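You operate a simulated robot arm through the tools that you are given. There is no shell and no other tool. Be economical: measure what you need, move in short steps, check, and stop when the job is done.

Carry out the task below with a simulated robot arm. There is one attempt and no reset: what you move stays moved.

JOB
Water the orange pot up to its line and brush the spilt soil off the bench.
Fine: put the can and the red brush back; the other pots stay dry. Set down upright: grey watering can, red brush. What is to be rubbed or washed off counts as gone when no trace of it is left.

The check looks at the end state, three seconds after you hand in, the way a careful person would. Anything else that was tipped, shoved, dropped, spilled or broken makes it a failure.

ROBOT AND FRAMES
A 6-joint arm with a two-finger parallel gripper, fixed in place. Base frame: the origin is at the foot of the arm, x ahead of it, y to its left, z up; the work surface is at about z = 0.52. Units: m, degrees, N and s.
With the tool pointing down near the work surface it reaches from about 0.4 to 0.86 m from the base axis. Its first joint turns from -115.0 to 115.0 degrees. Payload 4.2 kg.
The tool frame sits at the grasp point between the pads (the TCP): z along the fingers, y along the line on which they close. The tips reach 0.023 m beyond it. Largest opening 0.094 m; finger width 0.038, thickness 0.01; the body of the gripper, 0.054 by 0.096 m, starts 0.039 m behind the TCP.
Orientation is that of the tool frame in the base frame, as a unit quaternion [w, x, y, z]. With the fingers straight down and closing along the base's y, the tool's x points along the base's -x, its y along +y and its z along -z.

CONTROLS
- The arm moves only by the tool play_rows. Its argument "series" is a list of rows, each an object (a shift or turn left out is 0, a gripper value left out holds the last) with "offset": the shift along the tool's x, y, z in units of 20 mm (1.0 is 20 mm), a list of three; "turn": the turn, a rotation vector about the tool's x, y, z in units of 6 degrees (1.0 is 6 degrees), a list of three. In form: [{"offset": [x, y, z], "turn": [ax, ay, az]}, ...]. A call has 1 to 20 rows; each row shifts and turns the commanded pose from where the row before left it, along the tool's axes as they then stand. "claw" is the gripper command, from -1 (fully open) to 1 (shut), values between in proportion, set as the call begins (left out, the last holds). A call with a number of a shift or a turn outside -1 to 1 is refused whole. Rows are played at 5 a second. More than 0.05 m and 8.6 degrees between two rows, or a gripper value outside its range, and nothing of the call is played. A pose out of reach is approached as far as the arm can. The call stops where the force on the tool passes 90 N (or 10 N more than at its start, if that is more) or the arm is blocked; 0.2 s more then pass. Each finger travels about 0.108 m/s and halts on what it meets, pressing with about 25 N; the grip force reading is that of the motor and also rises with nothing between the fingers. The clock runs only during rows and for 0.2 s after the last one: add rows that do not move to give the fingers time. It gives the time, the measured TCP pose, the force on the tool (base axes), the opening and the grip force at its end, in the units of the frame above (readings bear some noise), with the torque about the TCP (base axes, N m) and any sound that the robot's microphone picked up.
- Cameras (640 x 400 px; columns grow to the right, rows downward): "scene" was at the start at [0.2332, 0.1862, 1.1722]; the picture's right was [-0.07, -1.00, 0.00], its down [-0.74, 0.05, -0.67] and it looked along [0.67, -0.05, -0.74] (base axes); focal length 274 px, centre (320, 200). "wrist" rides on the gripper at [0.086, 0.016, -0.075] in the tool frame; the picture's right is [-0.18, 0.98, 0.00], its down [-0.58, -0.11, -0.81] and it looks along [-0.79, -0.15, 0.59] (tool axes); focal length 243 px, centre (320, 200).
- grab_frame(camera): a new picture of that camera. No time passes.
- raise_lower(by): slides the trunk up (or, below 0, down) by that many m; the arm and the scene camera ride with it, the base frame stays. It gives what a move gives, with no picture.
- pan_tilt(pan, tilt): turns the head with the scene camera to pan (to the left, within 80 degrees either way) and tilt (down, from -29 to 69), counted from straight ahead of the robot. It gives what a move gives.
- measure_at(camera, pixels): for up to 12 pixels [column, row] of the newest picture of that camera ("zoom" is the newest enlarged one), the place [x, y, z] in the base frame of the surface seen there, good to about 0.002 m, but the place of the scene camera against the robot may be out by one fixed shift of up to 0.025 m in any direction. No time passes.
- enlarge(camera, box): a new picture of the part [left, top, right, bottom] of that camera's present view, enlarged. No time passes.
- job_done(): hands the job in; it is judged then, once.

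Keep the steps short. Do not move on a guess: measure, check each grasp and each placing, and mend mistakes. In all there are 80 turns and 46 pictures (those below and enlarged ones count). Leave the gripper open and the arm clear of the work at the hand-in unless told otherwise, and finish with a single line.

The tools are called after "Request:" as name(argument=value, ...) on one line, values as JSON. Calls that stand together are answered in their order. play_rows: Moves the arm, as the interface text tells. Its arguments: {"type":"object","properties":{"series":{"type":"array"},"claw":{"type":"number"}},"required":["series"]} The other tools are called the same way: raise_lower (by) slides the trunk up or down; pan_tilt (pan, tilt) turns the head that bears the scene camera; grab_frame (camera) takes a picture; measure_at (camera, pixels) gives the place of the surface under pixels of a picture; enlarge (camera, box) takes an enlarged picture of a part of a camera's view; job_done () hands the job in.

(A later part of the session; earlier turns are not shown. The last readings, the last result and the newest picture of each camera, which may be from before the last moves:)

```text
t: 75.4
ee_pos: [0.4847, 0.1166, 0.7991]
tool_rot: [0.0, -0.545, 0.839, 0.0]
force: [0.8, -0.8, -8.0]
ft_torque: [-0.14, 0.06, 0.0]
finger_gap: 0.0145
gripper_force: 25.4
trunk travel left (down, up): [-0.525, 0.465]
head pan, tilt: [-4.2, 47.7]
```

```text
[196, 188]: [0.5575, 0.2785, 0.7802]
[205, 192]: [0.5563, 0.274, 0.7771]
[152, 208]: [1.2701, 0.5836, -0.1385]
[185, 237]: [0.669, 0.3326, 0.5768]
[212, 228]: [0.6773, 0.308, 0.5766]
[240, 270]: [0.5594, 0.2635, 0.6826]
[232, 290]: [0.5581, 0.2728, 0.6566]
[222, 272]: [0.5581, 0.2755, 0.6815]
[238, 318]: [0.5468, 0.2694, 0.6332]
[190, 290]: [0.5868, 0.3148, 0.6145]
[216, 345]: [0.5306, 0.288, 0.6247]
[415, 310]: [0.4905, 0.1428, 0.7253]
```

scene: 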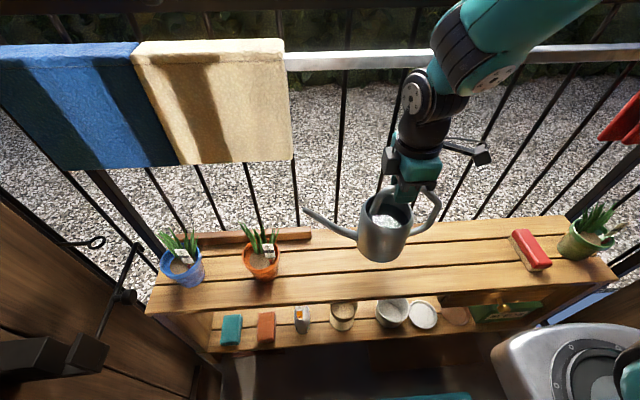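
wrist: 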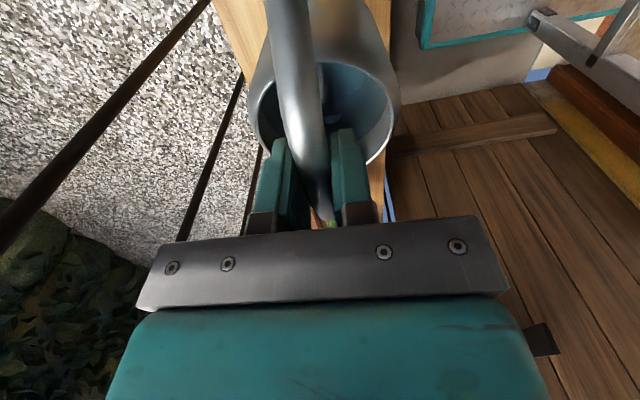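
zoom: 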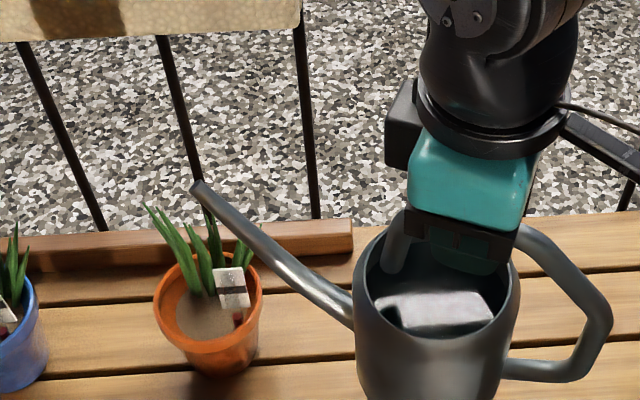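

The tip is at (0.556,0.279,0.757), tag top 0.661, all clear. I'm tilting 12° about the spout tip (still below flow), then lowering 60 mm.

Request:
play_rows(series=[{"offset": [-0.055, 0, -0.233], "turn": [0, 0.25, 0]}, {"offset": [-0.055, 0, -0.233], "turn": [0, 0.25, 0]}, {"offset": [-0.055, 0, -0.233], "turn": [0, 0.25, 0]}, {"offset": [-0.055, 0, -0.233], "turn": [0, 0.25, 0]}, {"offset": [-0.055, 0, -0.233], "turn": [0, 0.25, 0]}, {"offset": [-0.055, 0, -0.233], "turn": [0, 0.25, 0]}, {"offset": [-0.055, 0, -0.233], "turn": [0, 0.25, 0]}, {"offset": [-0.055, 0, -0.233], "turn": [0, 0.25, 0]}, {}, {"offset": [-0.083, 0, 0.391]}, {"offset": [-0.104, 0, 0.489]}, {"offset": [-0.104, 0, 0.489]}, {"offset": [-0.104, 0, 0.489]}, {"offset": [-0.104, 0, 0.489]}, {"offset": [-0.083, 0, 0.391]}, {"offset": [-0.042, 0, 0.195]}, {}, {}])

Request:
enlarge(camera="scene", box=[220, 180, 360, 290])

Request:
measure_at(camera="zoom", pixels=[[200, 180], [210, 190], [230, 230], [190, 200], [170, 205], [150, 190], [260, 300], [240, 235], [236, 260], [220, 190]])

```text
t: 79.2
ee_pos: [0.491, 0.1276, 0.7763]
tool_rot: [-0.088, -0.542, 0.834, -0.057]
force: [-1.3, 0.0, -8.0]
ft_torque: [0.1, -0.03, 0.02]
finger_gap: 0.0148
gripper_force: 25.1
trunk travel left (down, up): [-0.525, 0.465]
head pan, tilt: [-4.2, 47.7]
```

```text
3.64 times, centred on (290, 235) of scene
```

zoom: 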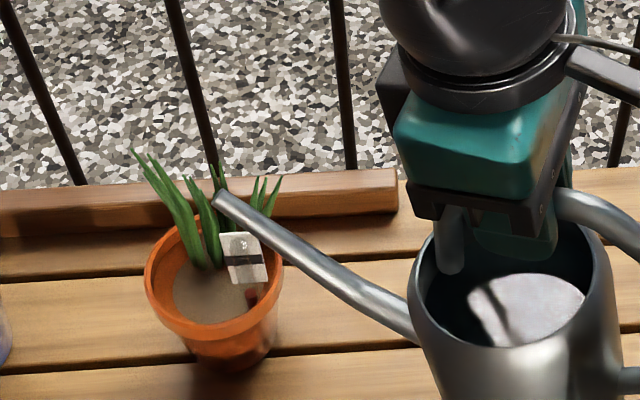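

```text
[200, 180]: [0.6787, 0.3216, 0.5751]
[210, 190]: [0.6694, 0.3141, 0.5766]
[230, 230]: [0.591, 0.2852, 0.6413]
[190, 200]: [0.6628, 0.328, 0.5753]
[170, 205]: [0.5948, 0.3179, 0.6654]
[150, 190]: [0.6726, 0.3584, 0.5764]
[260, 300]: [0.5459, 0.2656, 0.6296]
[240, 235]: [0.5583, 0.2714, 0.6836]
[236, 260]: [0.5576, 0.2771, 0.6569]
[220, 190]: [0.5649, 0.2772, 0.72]
```

The tip is over the pot at z≈0.70. Tilting on by 6° to 18° with a short dwell.

Request:
play_rows(series=[{"offset": [-0.055, 0, -0.233], "turn": [0, 0.25, 0]}, {"offset": [-0.055, 0, -0.233], "turn": [0, 0.25, 0]}, {"offset": [-0.055, 0, -0.233], "turn": [0, 0.25, 0]}, {"offset": [-0.055, 0, -0.233], "turn": [0, 0.25, 0]}, {}, {}])

Request:
enlarge(camera="scene", box=[220, 180, 360, 290])

```text
t: 80.6
ee_pos: [0.4931, 0.1355, 0.7938]
tool_rot: [-0.131, -0.538, 0.829, -0.085]
force: [0.4, -0.4, -7.9]
ft_torque: [0.15, -0.09, 0.03]
finger_gap: 0.0146
gripper_force: 25.4
trunk travel left (down, up): [-0.525, 0.465]
head pan, tilt: [-4.2, 47.7]
```

```text
3.64 times, centred on (290, 235) of scene
```

zoom: 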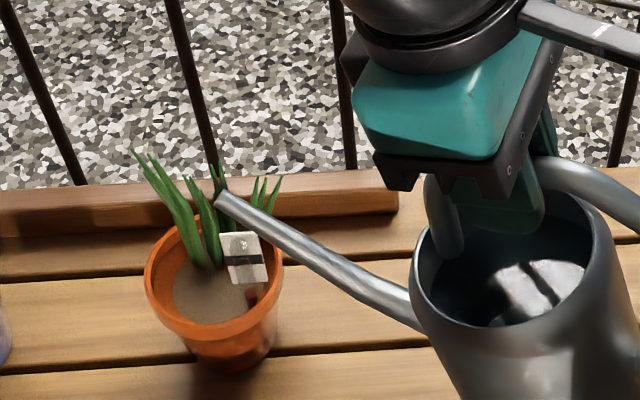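

No flow yet. 3° more (to 21°).

Request:
play_rows(series=[{"offset": [-0.055, 0, -0.233], "turn": [0, 0.25, 0]}, {"offset": [-0.055, 0, -0.233], "turn": [0, 0.25, 0]}, {}, {}, {}])

Request:
enlarge(camera="scene", box=[220, 200, 320, 290])

```text
t: 81.8
ee_pos: [0.4966, 0.1402, 0.802]
tool_rot: [-0.153, -0.535, 0.825, -0.1]
force: [0.2, 0.0, -8.3]
ft_torque: [0.23, -0.12, -0.01]
finger_gap: 0.0147
gripper_force: 24.7
trunk travel left (down, up): [-0.525, 0.465]
head pan, tilt: [-4.2, 47.7]
```

```text
4.44 times, centred on (270, 245) of scene
```

zoom: 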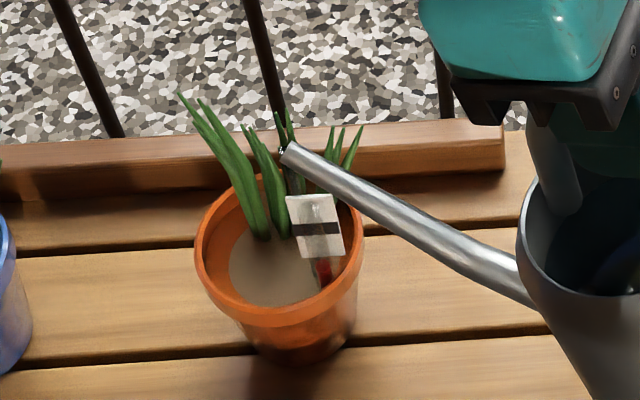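

There may be a trickle at the tip (283,150). I'll hold here for about a second and look at the gauge.

Request:
play_rows(series=[{}, {}, {}, {}, {}])

Request:
enlarge(camera="scene", box=[235, 210, 300, 290])

```text
t: 83.0
ee_pos: [0.4975, 0.14, 0.8019]
tool_rot: [-0.152, -0.536, 0.825, -0.1]
force: [0.5, 0.0, -7.5]
ft_torque: [0.23, -0.09, 0.03]
finger_gap: 0.0148
gripper_force: 24.7
trunk travel left (down, up): [-0.525, 0.465]
head pan, tilt: [-4.2, 47.7]
```

```text
5.00 times, centred on (268, 250) of scene
```

zoom: 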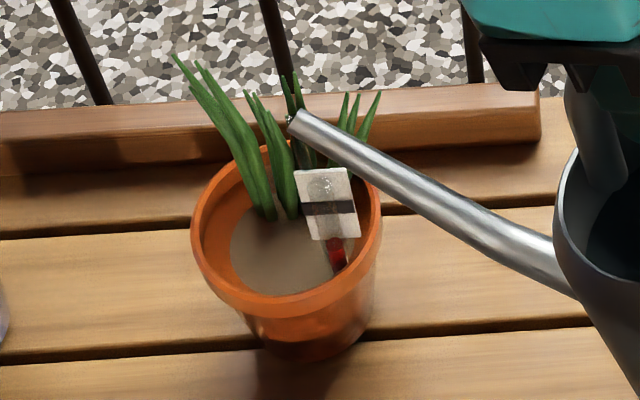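

The bob's top has risen a little (from ~247 to ~238), so a slow flow has begun. Tilting 1.5° more with a dwell.

Request:
play_rows(series=[{"offset": [-0.055, 0, -0.233], "turn": [0, 0.25, 0]}, {}, {}, {}, {}, {}, {}])

Request:
enlarge(camera="scene", box=[235, 210, 300, 290])

```text
t: 84.6
ee_pos: [0.4968, 0.1425, 0.8063]
tool_rot: [-0.164, -0.534, 0.823, -0.106]
force: [-0.2, -0.1, -7.0]
ft_torque: [0.25, -0.11, -0.02]
finger_gap: 0.0146
gripper_force: 25.4
trunk travel left (down, up): [-0.525, 0.465]
head pan, tilt: [-4.2, 47.7]
```

```text
5.00 times, centred on (268, 250) of scene
```

zoom: 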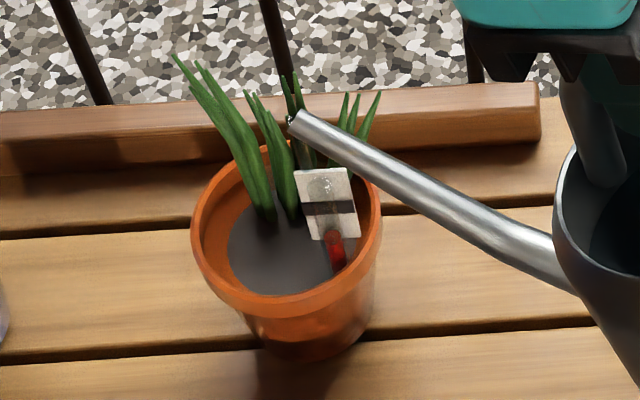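

The soil is wet, and the red is rising (top at ~230; the line is at ~208). Another 1.5° with the same dwell.

Request:
play_rows(series=[{"offset": [-0.055, 0, -0.233], "turn": [0, 0.25, 0]}, {}, {}, {}, {}, {}])

Request:
enlarge(camera="scene", box=[247, 225, 295, 275])

```text
t: 86.0
ee_pos: [0.4981, 0.146, 0.8095]
tool_rot: [-0.174, -0.533, 0.82, -0.114]
force: [-0.4, -0.4, -7.2]
ft_torque: [0.24, -0.14, -0.01]
finger_gap: 0.0149
gripper_force: 25.1
trunk travel left (down, up): [-0.525, 0.465]
head pan, tilt: [-4.2, 47.7]
```

```text
8.00 times, centred on (271, 250) of scene
```

zoom: 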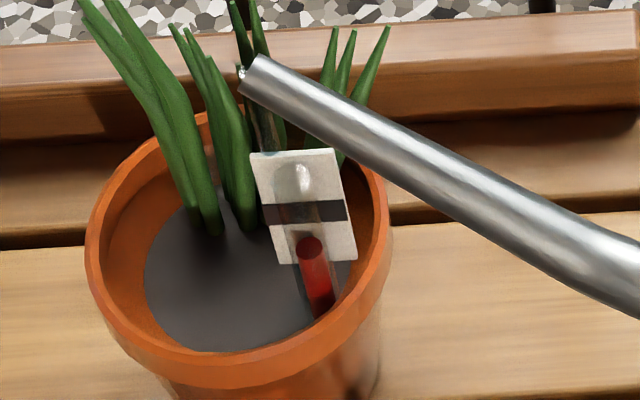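

The gauge is a red column in a glass tube in front of the tag. To avoid parallax error I'll measure the heights of the column top and the dark line.

Request:
measure_at(camera="zoom", pixels=[[310, 239], [310, 245], [312, 265], [320, 310], [335, 205], [335, 211], [335, 219], [270, 214], [303, 175], [300, 212], [300, 155], [345, 260]])

```text
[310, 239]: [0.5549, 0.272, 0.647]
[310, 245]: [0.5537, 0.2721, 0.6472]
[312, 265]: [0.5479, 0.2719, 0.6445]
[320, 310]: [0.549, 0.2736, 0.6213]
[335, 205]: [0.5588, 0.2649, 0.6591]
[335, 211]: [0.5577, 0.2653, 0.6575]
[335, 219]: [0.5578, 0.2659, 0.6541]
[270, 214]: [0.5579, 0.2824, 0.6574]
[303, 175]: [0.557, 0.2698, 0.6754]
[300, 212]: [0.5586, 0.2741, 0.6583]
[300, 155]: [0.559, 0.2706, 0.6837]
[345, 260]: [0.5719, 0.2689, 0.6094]
```

Column top z 0.647, line centre z≈0.6565, so about 9.5 mm remains. Continuing: 1.5° more, short dwell.

Request:
play_rows(series=[{"offset": [-0.055, 0, -0.233], "turn": [0, 0.25, 0]}, {}, {}, {}, {}, {}])

Request:
enlarge(camera="scene", box=[247, 225, 295, 275])

Request:
measure_at(camera="zoom", pixels=[[308, 220], [308, 225], [308, 230], [308, 235], [308, 240], [335, 211], [335, 203], [335, 222]])

```text
t: 87.4
ee_pos: [0.5006, 0.149, 0.8142]
tool_rot: [-0.185, -0.531, 0.818, -0.12]
force: [-0.4, 0.3, -7.1]
ft_torque: [0.32, -0.14, 0.01]
finger_gap: 0.0148
gripper_force: 24.9
trunk travel left (down, up): [-0.525, 0.465]
head pan, tilt: [-4.2, 47.7]
```

```text
8.00 times, centred on (271, 250) of scene
```

zoom: 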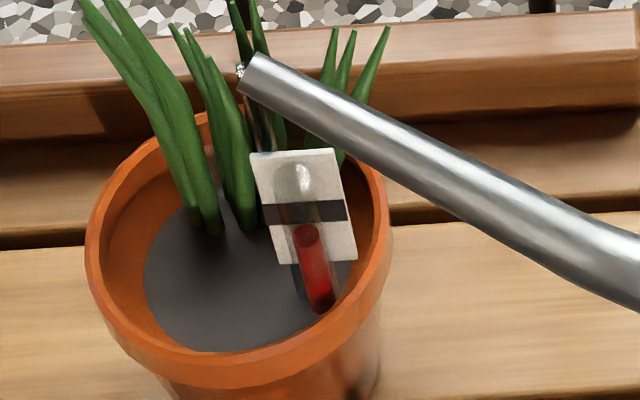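

```text
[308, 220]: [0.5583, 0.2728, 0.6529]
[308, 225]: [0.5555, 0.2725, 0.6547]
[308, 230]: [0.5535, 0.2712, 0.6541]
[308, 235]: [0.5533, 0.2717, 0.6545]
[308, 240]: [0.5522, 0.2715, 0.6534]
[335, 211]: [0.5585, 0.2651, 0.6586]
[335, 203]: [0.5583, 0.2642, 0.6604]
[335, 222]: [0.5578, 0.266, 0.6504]
```

The column top is at 0.654 (5 mm/s) and the line centre about 0.657. I'm tilting back 6° now; the tail-off should bring it to the line.

Request:
play_rows(series=[{"offset": [0.055, 0, 0.233], "turn": [0, -0.25, 0]}, {"offset": [0.055, 0, 0.233], "turn": [0, -0.25, 0]}, {"offset": [0.055, 0, 0.233], "turn": [0, -0.25, 0]}, {"offset": [0.055, 0, 0.233], "turn": [0, -0.25, 0]}, {}])

Request:
enlarge(camera="scene", box=[247, 225, 295, 275])

Request:
measure_at(camera="zoom", pixels=[[306, 210], [306, 215], [306, 220], [306, 225], [306, 230], [306, 235], [335, 203], [335, 211], [335, 219], [275, 213]])

```text
t: 88.6
ee_pos: [0.4946, 0.1391, 0.7983]
tool_rot: [-0.142, -0.536, 0.827, -0.092]
force: [0.2, 0.1, -7.8]
ft_torque: [0.19, -0.08, 0.02]
finger_gap: 0.0149
gripper_force: 25.2
trunk travel left (down, up): [-0.525, 0.465]
head pan, tilt: [-4.2, 47.7]
```

```text
8.00 times, centred on (271, 250) of scene
```

zoom: 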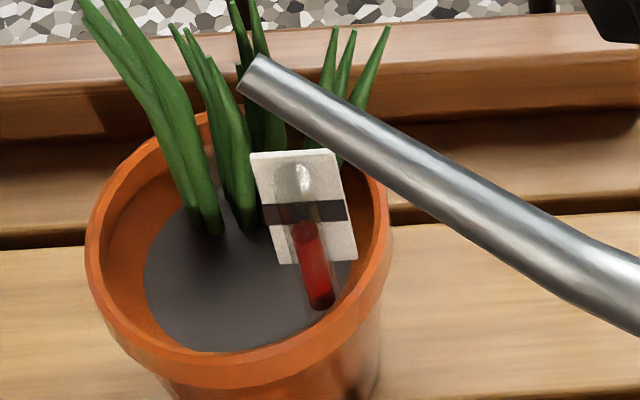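

```text
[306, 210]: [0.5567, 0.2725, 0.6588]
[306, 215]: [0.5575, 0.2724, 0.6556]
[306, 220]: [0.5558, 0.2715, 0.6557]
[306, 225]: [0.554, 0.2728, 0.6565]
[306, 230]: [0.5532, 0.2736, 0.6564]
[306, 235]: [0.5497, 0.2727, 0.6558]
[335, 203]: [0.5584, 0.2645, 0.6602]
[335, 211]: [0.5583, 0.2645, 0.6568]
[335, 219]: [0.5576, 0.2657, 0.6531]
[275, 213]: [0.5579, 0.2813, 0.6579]
```

The column top (0.6563) matches the line (0.657). Raising 60 mm, then levelling the can fully over the pot.

Request:
play_rows(series=[{"offset": [0.2, 0, -0.566]}, {"offset": [0.2, 0, -0.566]}, {"offset": [0.2, 0, -0.566]}, {"offset": [0.2, 0, -0.566]}, {"offset": [0.2, 0, -0.566]}, {"offset": [0.055, 0, 0.233], "turn": [0, -0.25, 0]}, {"offset": [0.055, 0, 0.233], "turn": [0, -0.25, 0]}, {"offset": [0.055, 0, 0.233], "turn": [0, -0.25, 0]}, {"offset": [0.055, 0, 0.233], "turn": [0, -0.25, 0]}, {"offset": [0.055, 0, 0.233], "turn": [0, -0.25, 0]}, {"offset": [0.055, 0, 0.233], "turn": [0, -0.25, 0]}, {"offset": [0.055, 0, 0.233], "turn": [0, -0.25, 0]}, {"offset": [0.055, 0, 0.233], "turn": [0, -0.25, 0]}, {"offset": [0.055, 0, 0.233], "turn": [0, -0.25, 0]}, {"offset": [0.055, 0, 0.233], "turn": [0, -0.25, 0]}, {"offset": [0.055, 0, 0.233], "turn": [0, -0.25, 0]}, {"offset": [0.055, 0, 0.233], "turn": [0, -0.25, 0]}, {"offset": [0.055, 0, 0.233], "turn": [0, -0.25, 0]}, {}, {}])

```text
t: 92.8
ee_pos: [0.4851, 0.1149, 0.7986]
tool_rot: [0.0, -0.545, 0.838, 0.0]
force: [0.0, 0.1, -8.8]
ft_torque: [-0.1, 0.06, 0.02]
finger_gap: 0.0146
gripper_force: 25.5
trunk travel left (down, up): [-0.525, 0.465]
head pan, tilt: [-4.2, 47.7]
```

Level, no slip. Retracing: -y 0.104, then un-yaw.

Request:
play_rows(series=[{"offset": [0.4, -0.178, 0]}, {"offset": [0.55, -0.245, 0]}, {"offset": [0.55, -0.245, 0]}, {"offset": [0.55, -0.245, 0]}, {"offset": [0.55, -0.245, 0]}, {"offset": [0.55, -0.245, 0]}, {"offset": [0.55, -0.245, 0]}, {"offset": [0.55, -0.245, 0]}, {"offset": [0.35, -0.156, 0]}, {"offset": [0.15, -0.067, 0]}, {"turn": [0, 0, -0.4]}, {"turn": [0, 0, -0.5]}, {"turn": [0, 0, -0.5]}, {"turn": [0, 0, -0.5]}, {"turn": [0, 0, -0.5]}, {"turn": [0, 0, -0.5]}, {"turn": [0, 0, -0.5]}, {"turn": [0, 0, -0.4]}, {"turn": [0, 0, -0.2]}, {}])

Request:
play_rows(series=[{"offset": [0.5, 0, 0]}, {"offset": [0.6, 0, 0]}, {"offset": [0.6, 0, 0]}, {"offset": [0.6, 0, 0]}, {"offset": [0.6, 0, 0]}, {"offset": [0.6, 0, 0]}, {"offset": [0.6, 0, 0]}, {"offset": [0.6, 0, 0]}, {"offset": [0.6, 0, 0]}, {"offset": [0.6, 0, 0]}, {"offset": [0.6, 0, 0]}, {"offset": [0.6, 0, 0]}, {"offset": [0.6, 0, 0]}, {"offset": [0.6, 0, 0]}, {"offset": [0.6, 0, 0]}, {"offset": [0.6, 0, 0]}, {"offset": [0.6, 0, 0]}, {"offset": [0.6, 0, 0]}, {"offset": [0.3, 0, 0]}, {}])

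```text
t: 97.0
ee_pos: [0.4852, 0.0112, 0.7993]
tool_rot: [0.0, 0.707, -0.707, -0.001]
force: [0.2, 0.2, -8.1]
ft_torque: [-0.15, 0.03, 0.03]
finger_gap: 0.015
gripper_force: 24.8
trunk travel left (down, up): [-0.525, 0.465]
head pan, tilt: [-4.2, 47.7]
```

```text
t: 101.2
ee_pos: [0.4871, -0.2082, 0.8015]
tool_rot: [0.0, 0.707, -0.707, 0.001]
force: [0.1, -0.1, -8.3]
ft_torque: [-0.14, 0.03, -0.02]
finger_gap: 0.0148
gripper_force: 24.7
out of reach, approached as far as the arm can: row 8
trunk travel left (down, up): [-0.525, 0.465]
head pan, tilt: [-4.2, 47.7]
```

Now forward to x≈0.569 and down to just above the bench.

Request:
play_rows(series=[{"offset": [0, -0.4, 0]}, {"offset": [0, -0.6, 0]}, {"offset": [0, -0.6, 0]}, {"offset": [0, -0.6, 0]}, {"offset": [0, -0.6, 0]}, {"offset": [0, -0.6, 0]}, {"offset": [0, -0.5, 0]}, {"offset": [0, -0.25, 0]}, {}, {"offset": [0, 0, 0.5]}, {"offset": [0, 0, 0.6]}, {"offset": [0, 0, 0.6]}, {"offset": [0, 0, 0.6]}, {"offset": [0, 0, 0.6]}, {"offset": [0, 0, 0.6]}, {"offset": [0, 0, 0.5]}, {"offset": [0, 0, 0.4]}, {}])

```text
t: 105.0
ee_pos: [0.5718, -0.2103, 0.7136]
tool_rot: [0.0, 0.708, -0.707, 0.0]
force: [0.6, 0.2, -7.9]
ft_torque: [-0.13, -0.05, -0.02]
finger_gap: 0.0147
gripper_force: 24.9
trunk travel left (down, up): [-0.525, 0.465]
head pan, tilt: [-4.2, 47.7]
```

Fine-adjusting by 3 mm and lowering in small steps.

Request:
play_rows(series=[{"offset": [-0.13, 0.12, 0.2]}, {"offset": [0, 0, 0.2]}, {"offset": [0, 0, 0.15]}, {"offset": [0, 0, 0.1]}, {}, {}])

```text
t: 106.4
ee_pos: [0.5688, -0.2064, 0.7]
tool_rot: [0.001, -0.707, 0.707, 0.0]
force: [0.2, 0.2, -7.6]
ft_torque: [-0.13, 0.03, 0.01]
finger_gap: 0.0146
gripper_force: 25.2
trunk travel left (down, up): [-0.525, 0.465]
head pan, tilt: [-4.2, 47.7]
```

Request:
play_rows(series=[{"offset": [0, 0, 0.06]}, {"offset": [0, 0, 0.05]}, {}, {}])

```text
t: 107.4
ee_pos: [0.5684, -0.2062, 0.6982]
tool_rot: [0.0, 0.707, -0.707, 0.0]
force: [-3.9, 2.6, 6.1]
ft_torque: [0.32, 0.05, 0.13]
finger_gap: 0.0147
gripper_force: 24.9
trunk travel left (down, up): [-0.525, 0.465]
head pan, tilt: [-4.2, 47.7]
```

The can is on the bench. Opening, rising clear, and taking a full picture.

Request:
play_rows(series=[{"offset": [0, 0, -0.04]}, {}, {}, {}], claw=-0.5)

Request:
play_rows(series=[{"offset": [0, 0, -0.5]}, {"offset": [0, 0, -0.5]}, {"offset": [0, 0, -1]}, {"offset": [0, 0, -1]}, {"offset": [0, 0, -1]}, {"offset": [0, 1, 0]}, {"offset": [0, 1, 0]}, {"offset": [0, 1, 0]}, {"offset": [0, 1, 0]}, {}])

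Request:
grab_frame(camera="scene")

Request:
measure_at(camera="scene", pixels=[[137, 42], [285, 42], [148, 165], [292, 160], [5, 100], [620, 110], [603, 140], [630, 60], [150, 68], [3, 65], [100, 160], [600, 118]])

```text
t: 108.4
ee_pos: [0.5681, -0.2075, 0.6993]
tool_rot: [0.0, -0.707, 0.707, 0.0]
force: [0.7, 0.2, -0.2]
ft_torque: [0.0, -0.01, -0.01]
finger_gap: 0.0707
gripper_force: 0.0
trunk travel left (down, up): [-0.525, 0.465]
head pan, tilt: [-4.2, 47.7]
```

```text
t: 110.6
ee_pos: [0.4883, -0.2053, 0.7778]
tool_rot: [0.0, -0.707, 0.707, 0.0]
force: [0.3, -0.5, 0.1]
ft_torque: [0.01, -0.01, -0.03]
finger_gap: 0.0703
gripper_force: 0.1
trunk travel left (down, up): [-0.525, 0.465]
head pan, tilt: [-4.2, 47.7]
```

```text
11 pictures are left
```

scene: 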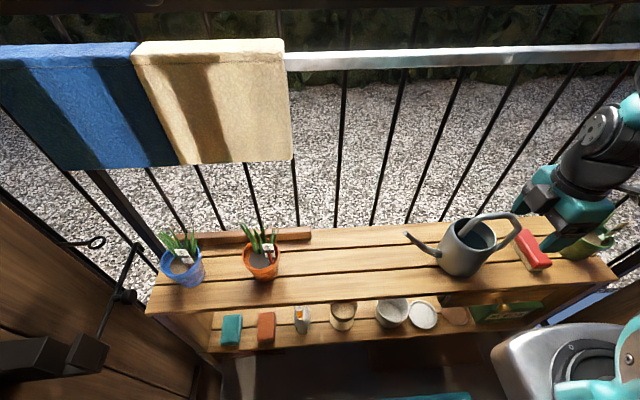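

```text
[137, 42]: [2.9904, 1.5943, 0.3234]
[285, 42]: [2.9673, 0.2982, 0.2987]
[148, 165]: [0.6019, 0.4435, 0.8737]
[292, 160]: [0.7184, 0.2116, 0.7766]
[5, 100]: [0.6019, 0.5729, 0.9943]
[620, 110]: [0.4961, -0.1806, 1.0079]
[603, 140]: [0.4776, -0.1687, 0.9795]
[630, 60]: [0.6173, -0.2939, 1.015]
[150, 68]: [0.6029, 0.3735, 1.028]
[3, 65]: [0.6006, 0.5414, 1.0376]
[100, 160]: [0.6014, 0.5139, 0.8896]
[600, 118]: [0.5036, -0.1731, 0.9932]
```

The can stands in its place and the pot gauge is at the line. Now the towels. From the first pictures I compute that cream was centred at y≈0.00 (now ≈0.30), blue at ≈0.35 (now ≈0.48), and red had its left edge at ≈-0.214. I'll raise the trunk to get above the rail, pulling the arm back in x first, and look around.

Request:
raise_lower(by=0.32)

Request:
pan_tilt(pan=-4.2, tilt=55)

Request:
grab_frame(camera="scene")

```text
t: 113.8
ee_pos: [0.4876, -0.2055, 1.0972]
tool_rot: [0.001, 0.707, -0.707, 0.0]
force: [0.2, -0.3, 0.5]
ft_torque: [0.04, 0.03, 0.01]
finger_gap: 0.0704
gripper_force: 0.1
trunk travel left (down, up): [-0.845, 0.145]
head pan, tilt: [-4.2, 47.7]
```

```text
t: 114.5
ee_pos: [0.4883, -0.2059, 1.0979]
tool_rot: [0.0, 0.707, -0.707, 0.0]
force: [-0.3, 0.4, 0.4]
ft_torque: [0.01, -0.03, -0.02]
finger_gap: 0.0702
gripper_force: 0.0
trunk travel left (down, up): [-0.845, 0.145]
head pan, tilt: [-4.2, 55.0]
```

```text
10 pictures are left
```

scene: 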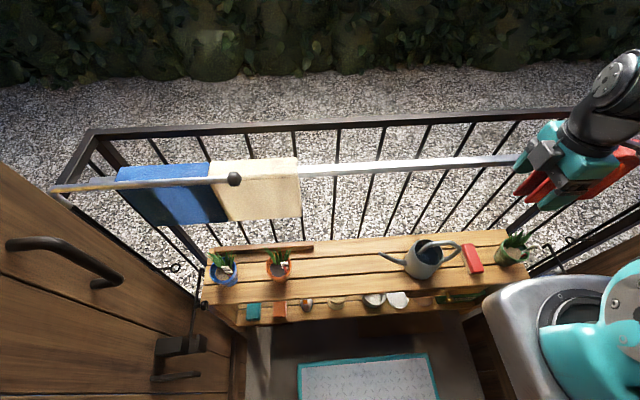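

Request:
enlarge(camera="scene", box=[40, 130, 330, 260])

Request:
measure_at(camera="zoom", pixels=[[60, 130], [200, 115], [200, 95], [300, 110], [430, 110], [431, 90], [500, 80], [500, 105], [560, 105], [600, 90], [520, 170], [300, 180]])

Request:
enlarge(camera="scene", box=[460, 110, 640, 280])

```text
2.21 times, centred on (185, 195) of scene
```

zoom: 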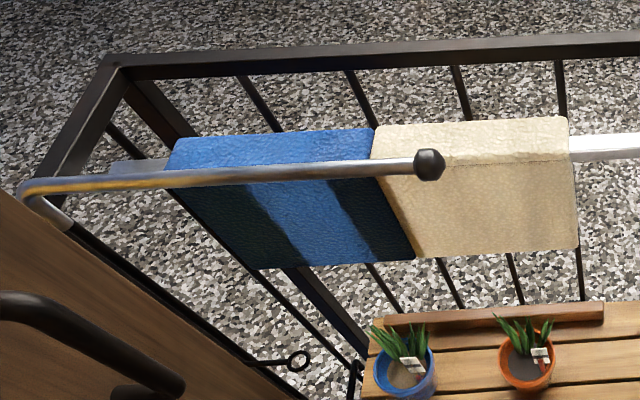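

```text
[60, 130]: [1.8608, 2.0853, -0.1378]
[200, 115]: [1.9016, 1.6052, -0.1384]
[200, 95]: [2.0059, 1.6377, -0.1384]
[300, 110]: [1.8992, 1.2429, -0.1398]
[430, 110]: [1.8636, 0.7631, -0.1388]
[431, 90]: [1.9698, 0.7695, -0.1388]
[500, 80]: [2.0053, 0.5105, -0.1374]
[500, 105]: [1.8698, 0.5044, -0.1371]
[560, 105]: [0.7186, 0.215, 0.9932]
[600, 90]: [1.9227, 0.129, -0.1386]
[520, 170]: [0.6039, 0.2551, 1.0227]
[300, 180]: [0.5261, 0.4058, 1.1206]
```

```text
2.35 times, centred on (550, 195) of scene
```

zoom: 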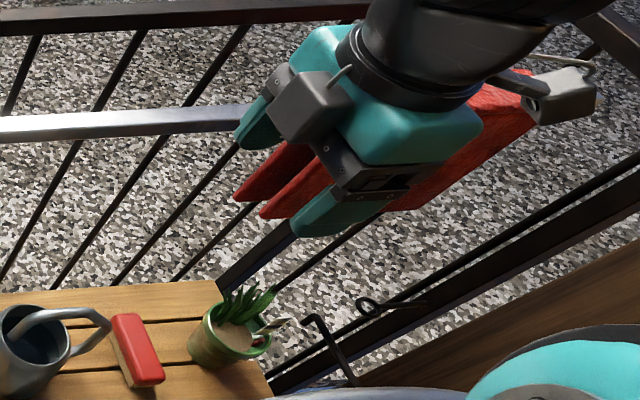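

There is also a wall-mounted rod (x 0.53, z≈1.10, y 0.29–0.5) to keep clear of. Measuring the red towel and the cream top.

Request:
measure_at(camera="zoom", pixels=[[240, 198], [265, 215], [315, 170], [285, 160], [400, 208], [440, 180], [500, 130], [525, 100], [480, 95], [230, 115], [100, 125]])

Request:
measure_at(camera="scene", pixels=[[260, 163], [260, 172], [260, 180], [260, 215], [296, 163], [300, 214], [214, 165], [150, 168], [123, 170], [228, 215], [400, 163], [400, 169]])

```text
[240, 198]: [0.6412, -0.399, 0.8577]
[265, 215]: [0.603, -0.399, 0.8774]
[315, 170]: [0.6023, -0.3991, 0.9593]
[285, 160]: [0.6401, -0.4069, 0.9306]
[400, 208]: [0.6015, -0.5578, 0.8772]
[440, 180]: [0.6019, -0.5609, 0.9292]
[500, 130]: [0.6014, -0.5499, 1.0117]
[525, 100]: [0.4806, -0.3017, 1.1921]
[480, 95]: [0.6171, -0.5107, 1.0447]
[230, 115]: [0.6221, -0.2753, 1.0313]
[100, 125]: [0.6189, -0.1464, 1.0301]
```

```text
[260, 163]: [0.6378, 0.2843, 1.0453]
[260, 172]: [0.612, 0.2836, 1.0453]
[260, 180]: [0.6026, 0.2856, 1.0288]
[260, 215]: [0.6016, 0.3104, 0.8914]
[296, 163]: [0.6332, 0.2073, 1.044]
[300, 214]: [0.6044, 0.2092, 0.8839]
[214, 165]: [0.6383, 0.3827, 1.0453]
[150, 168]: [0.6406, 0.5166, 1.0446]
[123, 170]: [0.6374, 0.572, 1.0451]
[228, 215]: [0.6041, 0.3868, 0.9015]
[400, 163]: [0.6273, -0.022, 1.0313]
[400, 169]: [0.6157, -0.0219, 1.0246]
```

The towels are about 45 mm thick at the rail (x 0.60–0.645, true top z≈1.023), so I can pinch them from above and slide them along. Cream first, near its right edge (y≈0.228, clear of the rod). Moving across at height.

Request:
play_rows(series=[{"offset": [-1, 0, -0.5]}, {"offset": [-1, 0, -0.5]}, {"offset": [-1, 0, 0]}, {"offset": [-1, 0, 0]}, {"offset": [-1, 0, 0]}, {"offset": [-1, 0, 0]}, {"offset": [-1, 0, 0]}, {"offset": [-1, 0, 0]}, {"offset": [-1, 0, 0]}, {"offset": [-1, 0, 0]}, {"offset": [-1, 0, 0]}, {"offset": [-1, 0, 0]}, {"offset": [-1, 0, 0]}, {"offset": [-1, 0, 0]}, {"offset": [-1, 0, 0]}, {"offset": [-1, 0, 0]}, {"offset": [-1, 0, 0]}, {"offset": [-1, 0, 0]}, {"offset": [-1, 0, 0]}, {}], claw=-1)

Request:
play_rows(series=[{"offset": [-1, -1, 0]}, {"offset": [-1, -1, 0]}, {"offset": [-0.7, -1, 0]}, {"offset": [0, -1, 0]}, {"offset": [0, -1, 0]}, {"offset": [0, -1, 0]}, {"offset": [0, -0.7, 0]}, {}])

Request:
grab_frame(camera="scene")

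```text
t: 118.7
ee_pos: [0.4873, 0.1741, 1.1182]
tool_rot: [0.0, 0.707, -0.707, 0.0]
force: [0.3, -1.3, 0.0]
ft_torque: [0.0, -0.01, -0.02]
finger_gap: 0.0939
gripper_force: 0.1
trunk travel left (down, up): [-0.845, 0.145]
head pan, tilt: [-4.2, 55.0]
```

```text
t: 120.5
ee_pos: [0.6227, 0.2296, 1.1188]
tool_rot: [0.0, -0.707, 0.707, 0.0]
force: [-0.8, 0.5, 0.3]
ft_torque: [0.01, -0.02, -0.03]
finger_gap: 0.0939
gripper_force: 0.0
trunk travel left (down, up): [-0.845, 0.145]
head pan, tilt: [-4.2, 55.0]
```

```text
7 pictures are left
```

scene: 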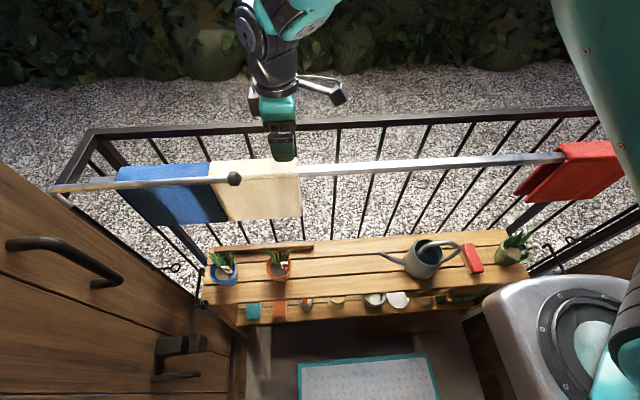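

Above the cream towel's right end. Descending to pinch it.

Request:
play_rows(series=[{"offset": [0, 0, 0.8]}, {"offset": [0, 0, 0.8]}, {"offset": [0, 0, 0.8]}, {"offset": [0, 0, 0.8]}, {"offset": [0, 0, 0.8]}, {"offset": [0, 0, 0.8]}, {"offset": [0, 0, 0.7]}, {}])

Request:
play_rows(series=[{}, {}, {}, {}], claw=1)

```text
t: 122.3
ee_pos: [0.6214, 0.2277, 1.0083]
tool_rot: [0.001, -0.707, 0.707, 0.0]
force: [0.4, -0.4, -0.2]
ft_torque: [0.03, -0.02, 0.01]
finger_gap: 0.094
gripper_force: 0.2
trunk travel left (down, up): [-0.845, 0.145]
head pan, tilt: [-4.2, 55.0]
```

```text
t: 123.3
ee_pos: [0.6229, 0.2292, 1.008]
tool_rot: [0.0, -0.706, 0.708, -0.001]
force: [8.7, 1.4, -0.3]
ft_torque: [0.17, -0.07, -0.12]
finger_gap: 0.0518
gripper_force: 25.0
trunk travel left (down, up): [-0.845, 0.145]
head pan, tilt: [-4.2, 55.0]
```

Pinched (gap 0.052). Test drag of 40 mm to the right (-y).

Request:
play_rows(series=[{"offset": [0.4, -0.1, 0]}, {"offset": [0.4, 0, 0]}, {"offset": [0.4, 0, 0]}, {"offset": [0.4, 0, 0]}, {"offset": [0.4, 0, 0]}, {}])

Request:
enlarge(camera="scene", box=[100, 130, 360, 260])

Request:
measure_at(camera="zoom", pixels=[[310, 210], [325, 195], [330, 210], [345, 205], [530, 210], [545, 205], [555, 200], [100, 110], [110, 110], [60, 120]])

```text
t: 124.7
ee_pos: [0.6239, 0.1888, 1.0073]
tool_rot: [0.0, 0.707, -0.707, -0.001]
force: [-0.2, 2.3, 4.6]
ft_torque: [0.46, -0.05, 0.13]
finger_gap: 0.0516
gripper_force: 24.9
trunk travel left (down, up): [-0.845, 0.145]
head pan, tilt: [-4.2, 55.0]
```

```text
2.46 times, centred on (230, 195) of scene
```

zoom: 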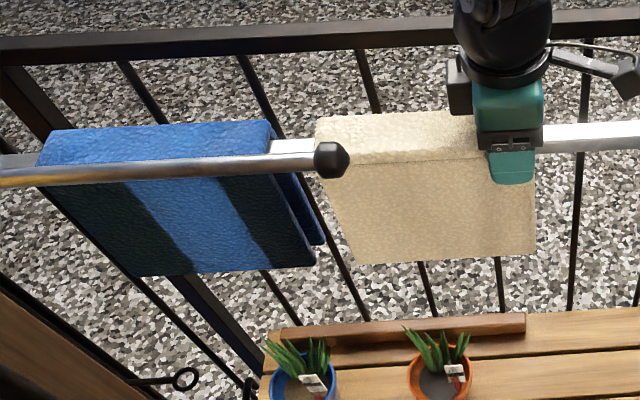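

```text
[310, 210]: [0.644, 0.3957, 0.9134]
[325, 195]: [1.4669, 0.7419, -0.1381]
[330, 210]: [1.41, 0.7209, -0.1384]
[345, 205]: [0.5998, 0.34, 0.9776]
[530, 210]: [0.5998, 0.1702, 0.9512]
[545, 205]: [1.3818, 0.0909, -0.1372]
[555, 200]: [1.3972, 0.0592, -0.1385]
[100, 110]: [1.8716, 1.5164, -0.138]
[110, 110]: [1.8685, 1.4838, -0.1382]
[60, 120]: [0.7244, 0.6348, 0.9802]
```

The towel follows the gripper. Dragging a further 0.257 m so cream is centred at y≈0.

Request:
play_rows(series=[{"offset": [0.6, 0, 0]}, {"offset": [0.75, 0, 0]}, {"offset": [0.75, 0, 0]}, {"offset": [0.75, 0, 0]}, {"offset": [0.75, 0, 0]}, {"offset": [0.75, 0, 0]}, {"offset": [0.75, 0, 0]}, {"offset": [0.75, 0, 0]}, {"offset": [0.75, 0, 0]}, {"offset": [0.75, 0, 0]}, {"offset": [0.75, 0, 0]}, {"offset": [0.75, 0, 0]}, {"offset": [0.75, 0, 0]}, {"offset": [0.75, 0, 0]}, {"offset": [0.75, 0, 0]}, {"offset": [0.75, 0, 0]}, {"offset": [0.75, 0, 0]}, {"offset": [0.25, 0, 0]}, {}])

Request:
play_rows(series=[{}, {}, {}], claw=-1)

Request:
play_rows(series=[{"offset": [0, 0, -0.7]}, {"offset": [0, 0, -0.8]}, {"offset": [0, 0, -0.8]}, {"offset": [0, 0, -0.8]}, {"offset": [0, 0, -0.8]}, {"offset": [0, 0, -0.8]}, {"offset": [0, 0, -0.8]}, {}])

```text
t: 128.7
ee_pos: [0.6251, -0.0676, 1.0076]
tool_rot: [0.0, 0.708, -0.707, -0.001]
force: [-0.2, -0.9, 0.4]
ft_torque: [-0.12, -0.01, 0.05]
finger_gap: 0.0517
gripper_force: 25.2
trunk travel left (down, up): [-0.845, 0.145]
head pan, tilt: [-4.2, 55.0]
```

```text
t: 129.5
ee_pos: [0.6246, -0.0673, 1.0072]
tool_rot: [0.0, 0.707, -0.707, 0.0]
force: [0.3, 0.1, -0.4]
ft_torque: [0.01, -0.03, 0.0]
finger_gap: 0.0942
gripper_force: 0.0
trunk travel left (down, up): [-0.845, 0.145]
head pan, tilt: [-4.2, 55.0]
```

```text
t: 131.3
ee_pos: [0.6256, -0.0691, 1.1183]
tool_rot: [0.0, -0.707, 0.707, 0.0]
force: [0.1, 0.1, 0.8]
ft_torque: [-0.05, 0.0, -0.01]
finger_gap: 0.0943
gripper_force: 0.1
trunk travel left (down, up): [-0.845, 0.145]
head pan, tilt: [-4.2, 55.0]
```

Cream is back. Next red: left edge at y -0.399, so I'll pinch at y≈-0.425.

Request:
play_rows(series=[{"offset": [0.9, 0, 0]}, {"offset": [0.9, 0, 0]}, {"offset": [0.9, 0, 0]}, {"offset": [0.9, 0, 0]}, {"offset": [0.9, 0, 0]}, {"offset": [0.9, 0, 0]}, {"offset": [0.9, 0, 0]}, {"offset": [0.9, 0, 0]}, {"offset": [0.9, 0, 0]}, {"offset": [0.9, 0, 0]}, {"offset": [0.9, 0, 0]}, {"offset": [0.9, 0, 0]}, {"offset": [0.9, 0, 0]}, {"offset": [0.9, 0, 0]}, {"offset": [0.9, 0, 0]}, {"offset": [0.9, 0, 0]}, {"offset": [0.9, 0, 0]}, {"offset": [0.9, 0, 0]}, {"offset": [0.9, 0, 0]}, {"offset": [0.7, 0, 0]}])

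Request:
play_rows(series=[{}, {"offset": [0, 0, 0.8]}, {"offset": [0, 0, 0.8]}, {"offset": [0, 0, 0.8]}, {"offset": [0, 0, 0.8]}, {"offset": [0, 0, 0.8]}, {"offset": [0, 0, 0.8]}, {"offset": [0, 0, 0.7]}, {}])

Request:
play_rows(series=[{}, {}, {}, {}], claw=1)

```text
t: 135.5
ee_pos: [0.625, -0.4252, 1.1178]
tool_rot: [0.0, 0.708, -0.707, 0.0]
force: [0.5, -0.3, 0.1]
ft_torque: [-0.05, -0.01, 0.03]
finger_gap: 0.0939
gripper_force: 0.1
trunk travel left (down, up): [-0.845, 0.145]
head pan, tilt: [-4.2, 55.0]
```

```text
t: 137.5
ee_pos: [0.6245, -0.4245, 1.008]
tool_rot: [0.0, -0.707, 0.707, -0.001]
force: [0.4, 0.2, 0.0]
ft_torque: [0.01, 0.01, 0.01]
finger_gap: 0.0942
gripper_force: 0.0
trunk travel left (down, up): [-0.845, 0.145]
head pan, tilt: [-4.2, 55.0]
```

```text
t: 138.5
ee_pos: [0.6234, -0.4231, 1.0083]
tool_rot: [0.0, -0.707, 0.707, 0.0]
force: [0.4, 0.1, 0.2]
ft_torque: [-0.02, 0.0, 0.08]
finger_gap: 0.0521
gripper_force: 24.9
trunk travel left (down, up): [-0.845, 0.145]
head pan, tilt: [-4.2, 55.0]
```

Pinched. Dragging red 0.185 m to the left, releasing, and rising.

Request:
play_rows(series=[{"offset": [-0.6, 0, 0]}, {"offset": [-0.75, 0, 0]}, {"offset": [-0.75, 0, 0]}, {"offset": [-0.75, 0, 0]}, {"offset": [-0.75, 0, 0]}, {"offset": [-0.75, 0, 0]}, {"offset": [-0.75, 0, 0]}, {"offset": [-0.75, 0, 0]}, {"offset": [-0.75, 0, 0]}, {"offset": [-0.75, 0, 0]}, {"offset": [-0.75, 0, 0]}, {"offset": [-0.75, 0, 0]}, {"offset": [-0.4, 0, 0]}, {}])

Request:
play_rows(series=[{}, {}, {}], claw=-1)

Request:
play_rows(series=[{"offset": [0, 0, -0.7]}, {"offset": [0, 0, -0.8]}, {"offset": [0, 0, -0.8]}, {"offset": [0, 0, -0.8]}, {"offset": [0, 0, -0.8]}, {"offset": [0, 0, -0.8]}, {"offset": [0, 0, -0.8]}, {"offset": [0, 0, -1]}, {"offset": [0, 0, -1]}, {}])

Request:
grab_frame(camera="scene")

```text
t: 141.5
ee_pos: [0.6235, -0.2375, 1.0077]
tool_rot: [0.0, 0.707, -0.707, 0.0]
force: [0.3, -2.9, 8.8]
ft_torque: [-0.45, 0.02, -0.01]
finger_gap: 0.0518
gripper_force: 24.7
trunk travel left (down, up): [-0.845, 0.145]
head pan, tilt: [-4.2, 55.0]
```

```text
t: 142.3
ee_pos: [0.6244, -0.2384, 1.0081]
tool_rot: [0.0, 0.707, -0.707, 0.0]
force: [-0.2, -0.1, 0.8]
ft_torque: [-0.01, -0.01, -0.01]
finger_gap: 0.0945
gripper_force: 0.0
trunk travel left (down, up): [-0.845, 0.145]
head pan, tilt: [-4.2, 55.0]
```

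```text
t: 144.5
ee_pos: [0.624, -0.2394, 1.1577]
tool_rot: [0.0, -0.707, 0.707, -0.001]
force: [0.7, 0.7, 0.1]
ft_torque: [-0.01, 0.01, 0.01]
finger_gap: 0.0939
gripper_force: 0.1
trunk travel left (down, up): [-0.845, 0.145]
head pan, tilt: [-4.2, 55.0]
```

```text
5 pictures are left
```

scene: 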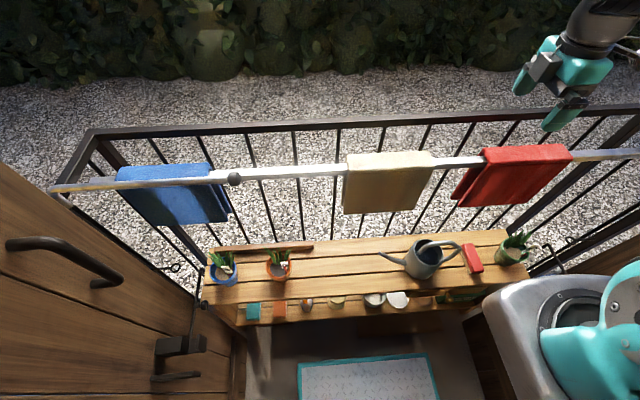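

Cream and red look right. Measuring all the towels and the wall rod before doing blue.

Request:
measure_at(camera="scene", pixels=[[347, 165], [428, 162], [345, 210], [414, 205], [460, 205], [488, 158], [233, 179], [200, 183], [225, 218], [136, 220], [122, 171], [205, 165]])

```text
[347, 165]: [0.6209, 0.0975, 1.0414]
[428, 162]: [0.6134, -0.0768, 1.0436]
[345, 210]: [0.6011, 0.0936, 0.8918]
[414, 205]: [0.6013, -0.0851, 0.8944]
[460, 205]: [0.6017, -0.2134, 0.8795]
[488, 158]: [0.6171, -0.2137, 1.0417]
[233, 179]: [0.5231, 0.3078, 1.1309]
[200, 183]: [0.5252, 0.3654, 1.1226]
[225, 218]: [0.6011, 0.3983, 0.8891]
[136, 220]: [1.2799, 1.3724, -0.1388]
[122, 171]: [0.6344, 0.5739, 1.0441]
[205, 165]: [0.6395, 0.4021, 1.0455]
```

Cream (−0.087..0.096) and red (left edge −0.2135) are back. Blue (0.395..0.577) needs −0.133. I'll travel along x=0.624 (clear of the rod, whose surface is x<0.54) to y≈0.42.

Request:
play_rows(series=[{"offset": [-0.9, 0, 0]}, {"offset": [-1, 0, 0]}, {"offset": [-1, 0, 0]}, {"offset": [-1, 0, 0]}, {"offset": [-1, 0, 0]}, {"offset": [-1, 0, 0]}, {"offset": [-1, 0, 0]}, {"offset": [-1, 0, 0]}, {"offset": [-1, 0, 0]}, {"offset": [-1, 0, 0]}, {"offset": [-1, 0, 0]}, {"offset": [-1, 0, 0]}, {"offset": [-1, 0, 0]}, {"offset": [-1, 0, 0]}, {"offset": [-1, 0, 0]}, {"offset": [-1, 0, 0]}, {"offset": [-1, 0, 0]}, {"offset": [-1, 0, 0]}, {"offset": [-1, 0, 0]}, {"offset": [-1, 0, 0]}])

Request:
play_rows(series=[{"offset": [-1, 0, 0]}, {"offset": [-1, 0, 0]}, {"offset": [-1, 0, 0]}, {"offset": [-1, 0, 0]}, {"offset": [-1, 0, 0]}, {"offset": [-1, 0, 0]}, {"offset": [-1, 0, 0]}, {"offset": [-1, 0, 0]}, {"offset": [-1, 0, 0]}, {"offset": [-1, 0, 0]}, {"offset": [-1, 0, 0]}, {"offset": [-1, 0, 0]}, {"offset": [-1, 0, 0]}, {}])

Request:
enlarge(camera="scene", box=[60, 30, 340, 230])

Request:
measure_at(camera="zoom", pixels=[[300, 150], [320, 100], [320, 50], [330, 20], [280, 200], [260, 120], [360, 90], [200, 305], [320, 230]])

```text
t: 148.7
ee_pos: [0.6239, 0.1591, 1.1587]
tool_rot: [0.0, -0.707, 0.707, 0.001]
force: [0.4, -0.2, -0.3]
ft_torque: [-0.03, -0.05, 0.02]
finger_gap: 0.0942
gripper_force: 0.1
trunk travel left (down, up): [-0.845, 0.145]
head pan, tilt: [-4.2, 55.0]
```

```text
t: 151.7
ee_pos: [0.6245, 0.4177, 1.1587]
tool_rot: [0.0, 0.707, -0.707, 0.0]
force: [0.4, 0.0, 0.2]
ft_torque: [0.03, 0.01, -0.01]
finger_gap: 0.0941
gripper_force: 0.1
trunk travel left (down, up): [-0.845, 0.145]
head pan, tilt: [-4.2, 55.0]
```

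```text
2.00 times, centred on (200, 130) of scene
```

zoom: 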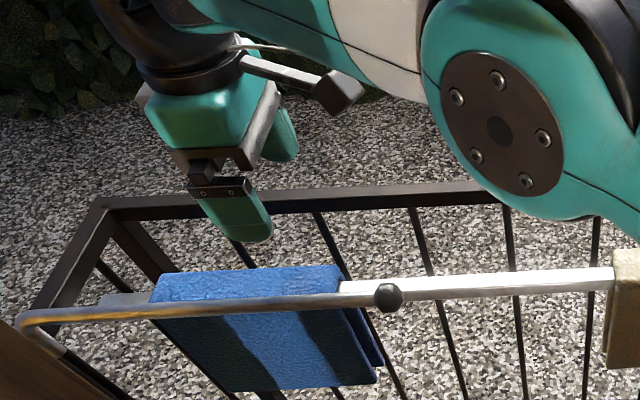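

```text
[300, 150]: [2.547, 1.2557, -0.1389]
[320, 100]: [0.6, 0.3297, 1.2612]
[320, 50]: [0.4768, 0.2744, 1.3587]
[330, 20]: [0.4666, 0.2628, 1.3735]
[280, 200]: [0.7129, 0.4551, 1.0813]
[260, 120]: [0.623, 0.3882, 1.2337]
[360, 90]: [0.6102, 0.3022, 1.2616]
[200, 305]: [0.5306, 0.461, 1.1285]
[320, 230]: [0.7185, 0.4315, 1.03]
```

At this trunk height the forearm would come down close to the rod. Raising the trunk another 0.14 keeps the forearm steep and high. Then I'll descend part way.

Request:
raise_lower(by=0.14)

Request:
play_rows(series=[{"offset": [0, 0, 1]}, {"offset": [0, 0, 1]}, {"offset": [0, 0, 1]}, {"offset": [0, 0, 1]}, {"offset": [0, 0, 1]}, {"offset": [0, 0, 1]}, {"offset": [0, 0, 1]}, {"offset": [0, 0, 1]}, {"offset": [0, 0, 1]}, {"offset": [0, 0, 1]}, {}])

Request:
enlarge(camera="scene", box=[60, 60, 380, 260])

Request:
measure_at(camera="zoom", pixels=[[340, 100], [370, 130], [320, 130], [300, 110], [280, 140], [380, 60], [360, 180], [340, 200], [300, 200], [400, 100]])

```text
t: 153.3
ee_pos: [0.6241, 0.4196, 1.2994]
tool_rot: [0.0, -0.707, 0.707, 0.0]
force: [0.2, 0.1, -0.2]
ft_torque: [-0.01, 0.01, 0.03]
finger_gap: 0.0939
gripper_force: 0.1
trunk travel left (down, up): [-0.985, 0.005]
head pan, tilt: [-4.2, 55.0]
```

```text
t: 155.7
ee_pos: [0.6255, 0.4183, 1.098]
tool_rot: [0.0, -0.707, 0.707, -0.001]
force: [0.0, 0.3, -0.4]
ft_torque: [0.01, -0.01, 0.03]
finger_gap: 0.0942
gripper_force: 0.0
trunk travel left (down, up): [-0.985, 0.005]
head pan, tilt: [-4.2, 55.0]
```

```text
2.00 times, centred on (220, 160) of scene
```

zoom: 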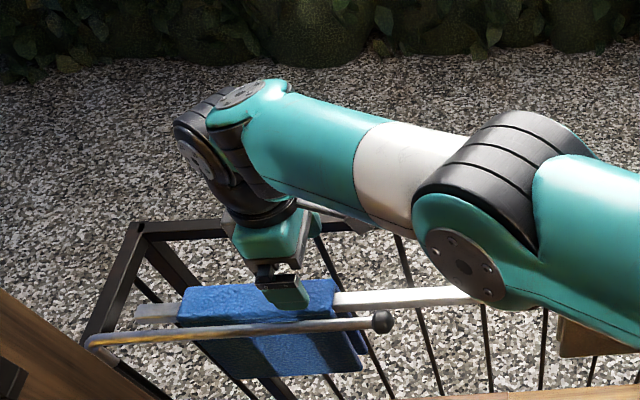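

```text
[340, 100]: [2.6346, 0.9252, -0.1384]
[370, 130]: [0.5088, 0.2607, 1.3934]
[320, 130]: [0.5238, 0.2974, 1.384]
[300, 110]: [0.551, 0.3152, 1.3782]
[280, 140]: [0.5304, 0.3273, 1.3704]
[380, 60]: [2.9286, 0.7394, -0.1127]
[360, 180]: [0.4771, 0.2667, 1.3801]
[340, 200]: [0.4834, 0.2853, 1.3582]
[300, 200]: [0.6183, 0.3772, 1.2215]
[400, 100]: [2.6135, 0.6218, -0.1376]
```

The forearm underside should stay about 5 cm above the rod. Descending 0.09 m in steady steps and pinching.

Request:
play_rows(series=[{"offset": [0, 0, 0.7]}, {"offset": [0, 0, 0.7]}, {"offset": [0, 0, 0.7]}, {"offset": [0, 0, 0.7]}, {"offset": [0, 0, 0.7]}, {"offset": [0, 0, 0.7]}, {"offset": [0, 0, 0.3]}, {}])

Request:
play_rows(series=[{}, {}, {}, {}], claw=1)

Request:
enlarge(camera="scene", box=[60, 60, 380, 260])

```text
t: 157.5
ee_pos: [0.614, 0.403, 1.014]
tool_rot: [0.0, 0.707, -0.707, 0.0]
force: [1.2, 0.8, -0.9]
ft_torque: [-0.01, 0.0, -0.02]
finger_gap: 0.0941
gripper_force: 0.1
out of reach, approached as far as the arm can: row 2, 4, 6
trunk travel left (down, up): [-0.985, 0.005]
head pan, tilt: [-4.2, 55.0]
```

```text
t: 158.5
ee_pos: [0.6197, 0.4019, 1.0143]
tool_rot: [0.003, -0.704, 0.71, 0.001]
force: [51.0, 2.6, 2.4]
ft_torque: [-0.09, -0.54, 0.05]
finger_gap: 0.0576
gripper_force: 25.3
trunk travel left (down, up): [-0.985, 0.005]
head pan, tilt: [-4.2, 55.0]
```

```text
2.00 times, centred on (220, 160) of scene
```

zoom: 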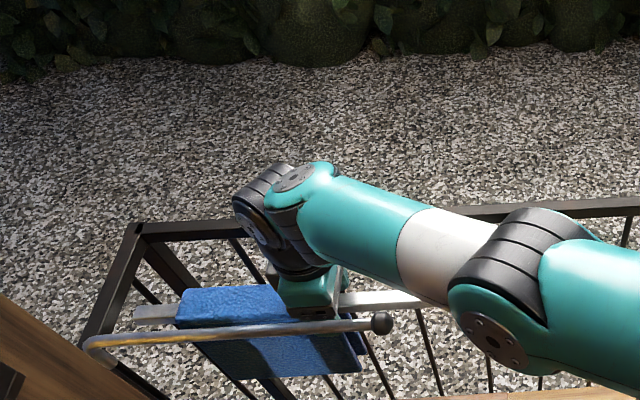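

Reach made the TCP stop at (0.62,0.402), pulling 51 N on x. The towel edge (0.395) is still within the finger. I'll relieve x by moving with the drag, to end at y≈0.269.

Request:
play_rows(series=[{"offset": [0.1, -0.25, 0]}, {"offset": [0.4, -0.25, 0]}, {"offset": [0.6, 0, 0]}, {"offset": [0.6, 0, 0]}, {}])

```text
t: 159.7
ee_pos: [0.6228, 0.3717, 1.0135]
tool_rot: [0.0, 0.708, -0.707, -0.001]
force: [-0.7, 6.3, 17.9]
ft_torque: [0.35, -0.01, 0.22]
finger_gap: 0.0521
gripper_force: 25.2
trunk travel left (down, up): [-0.985, 0.005]
head pan, tilt: [-4.2, 55.0]
```

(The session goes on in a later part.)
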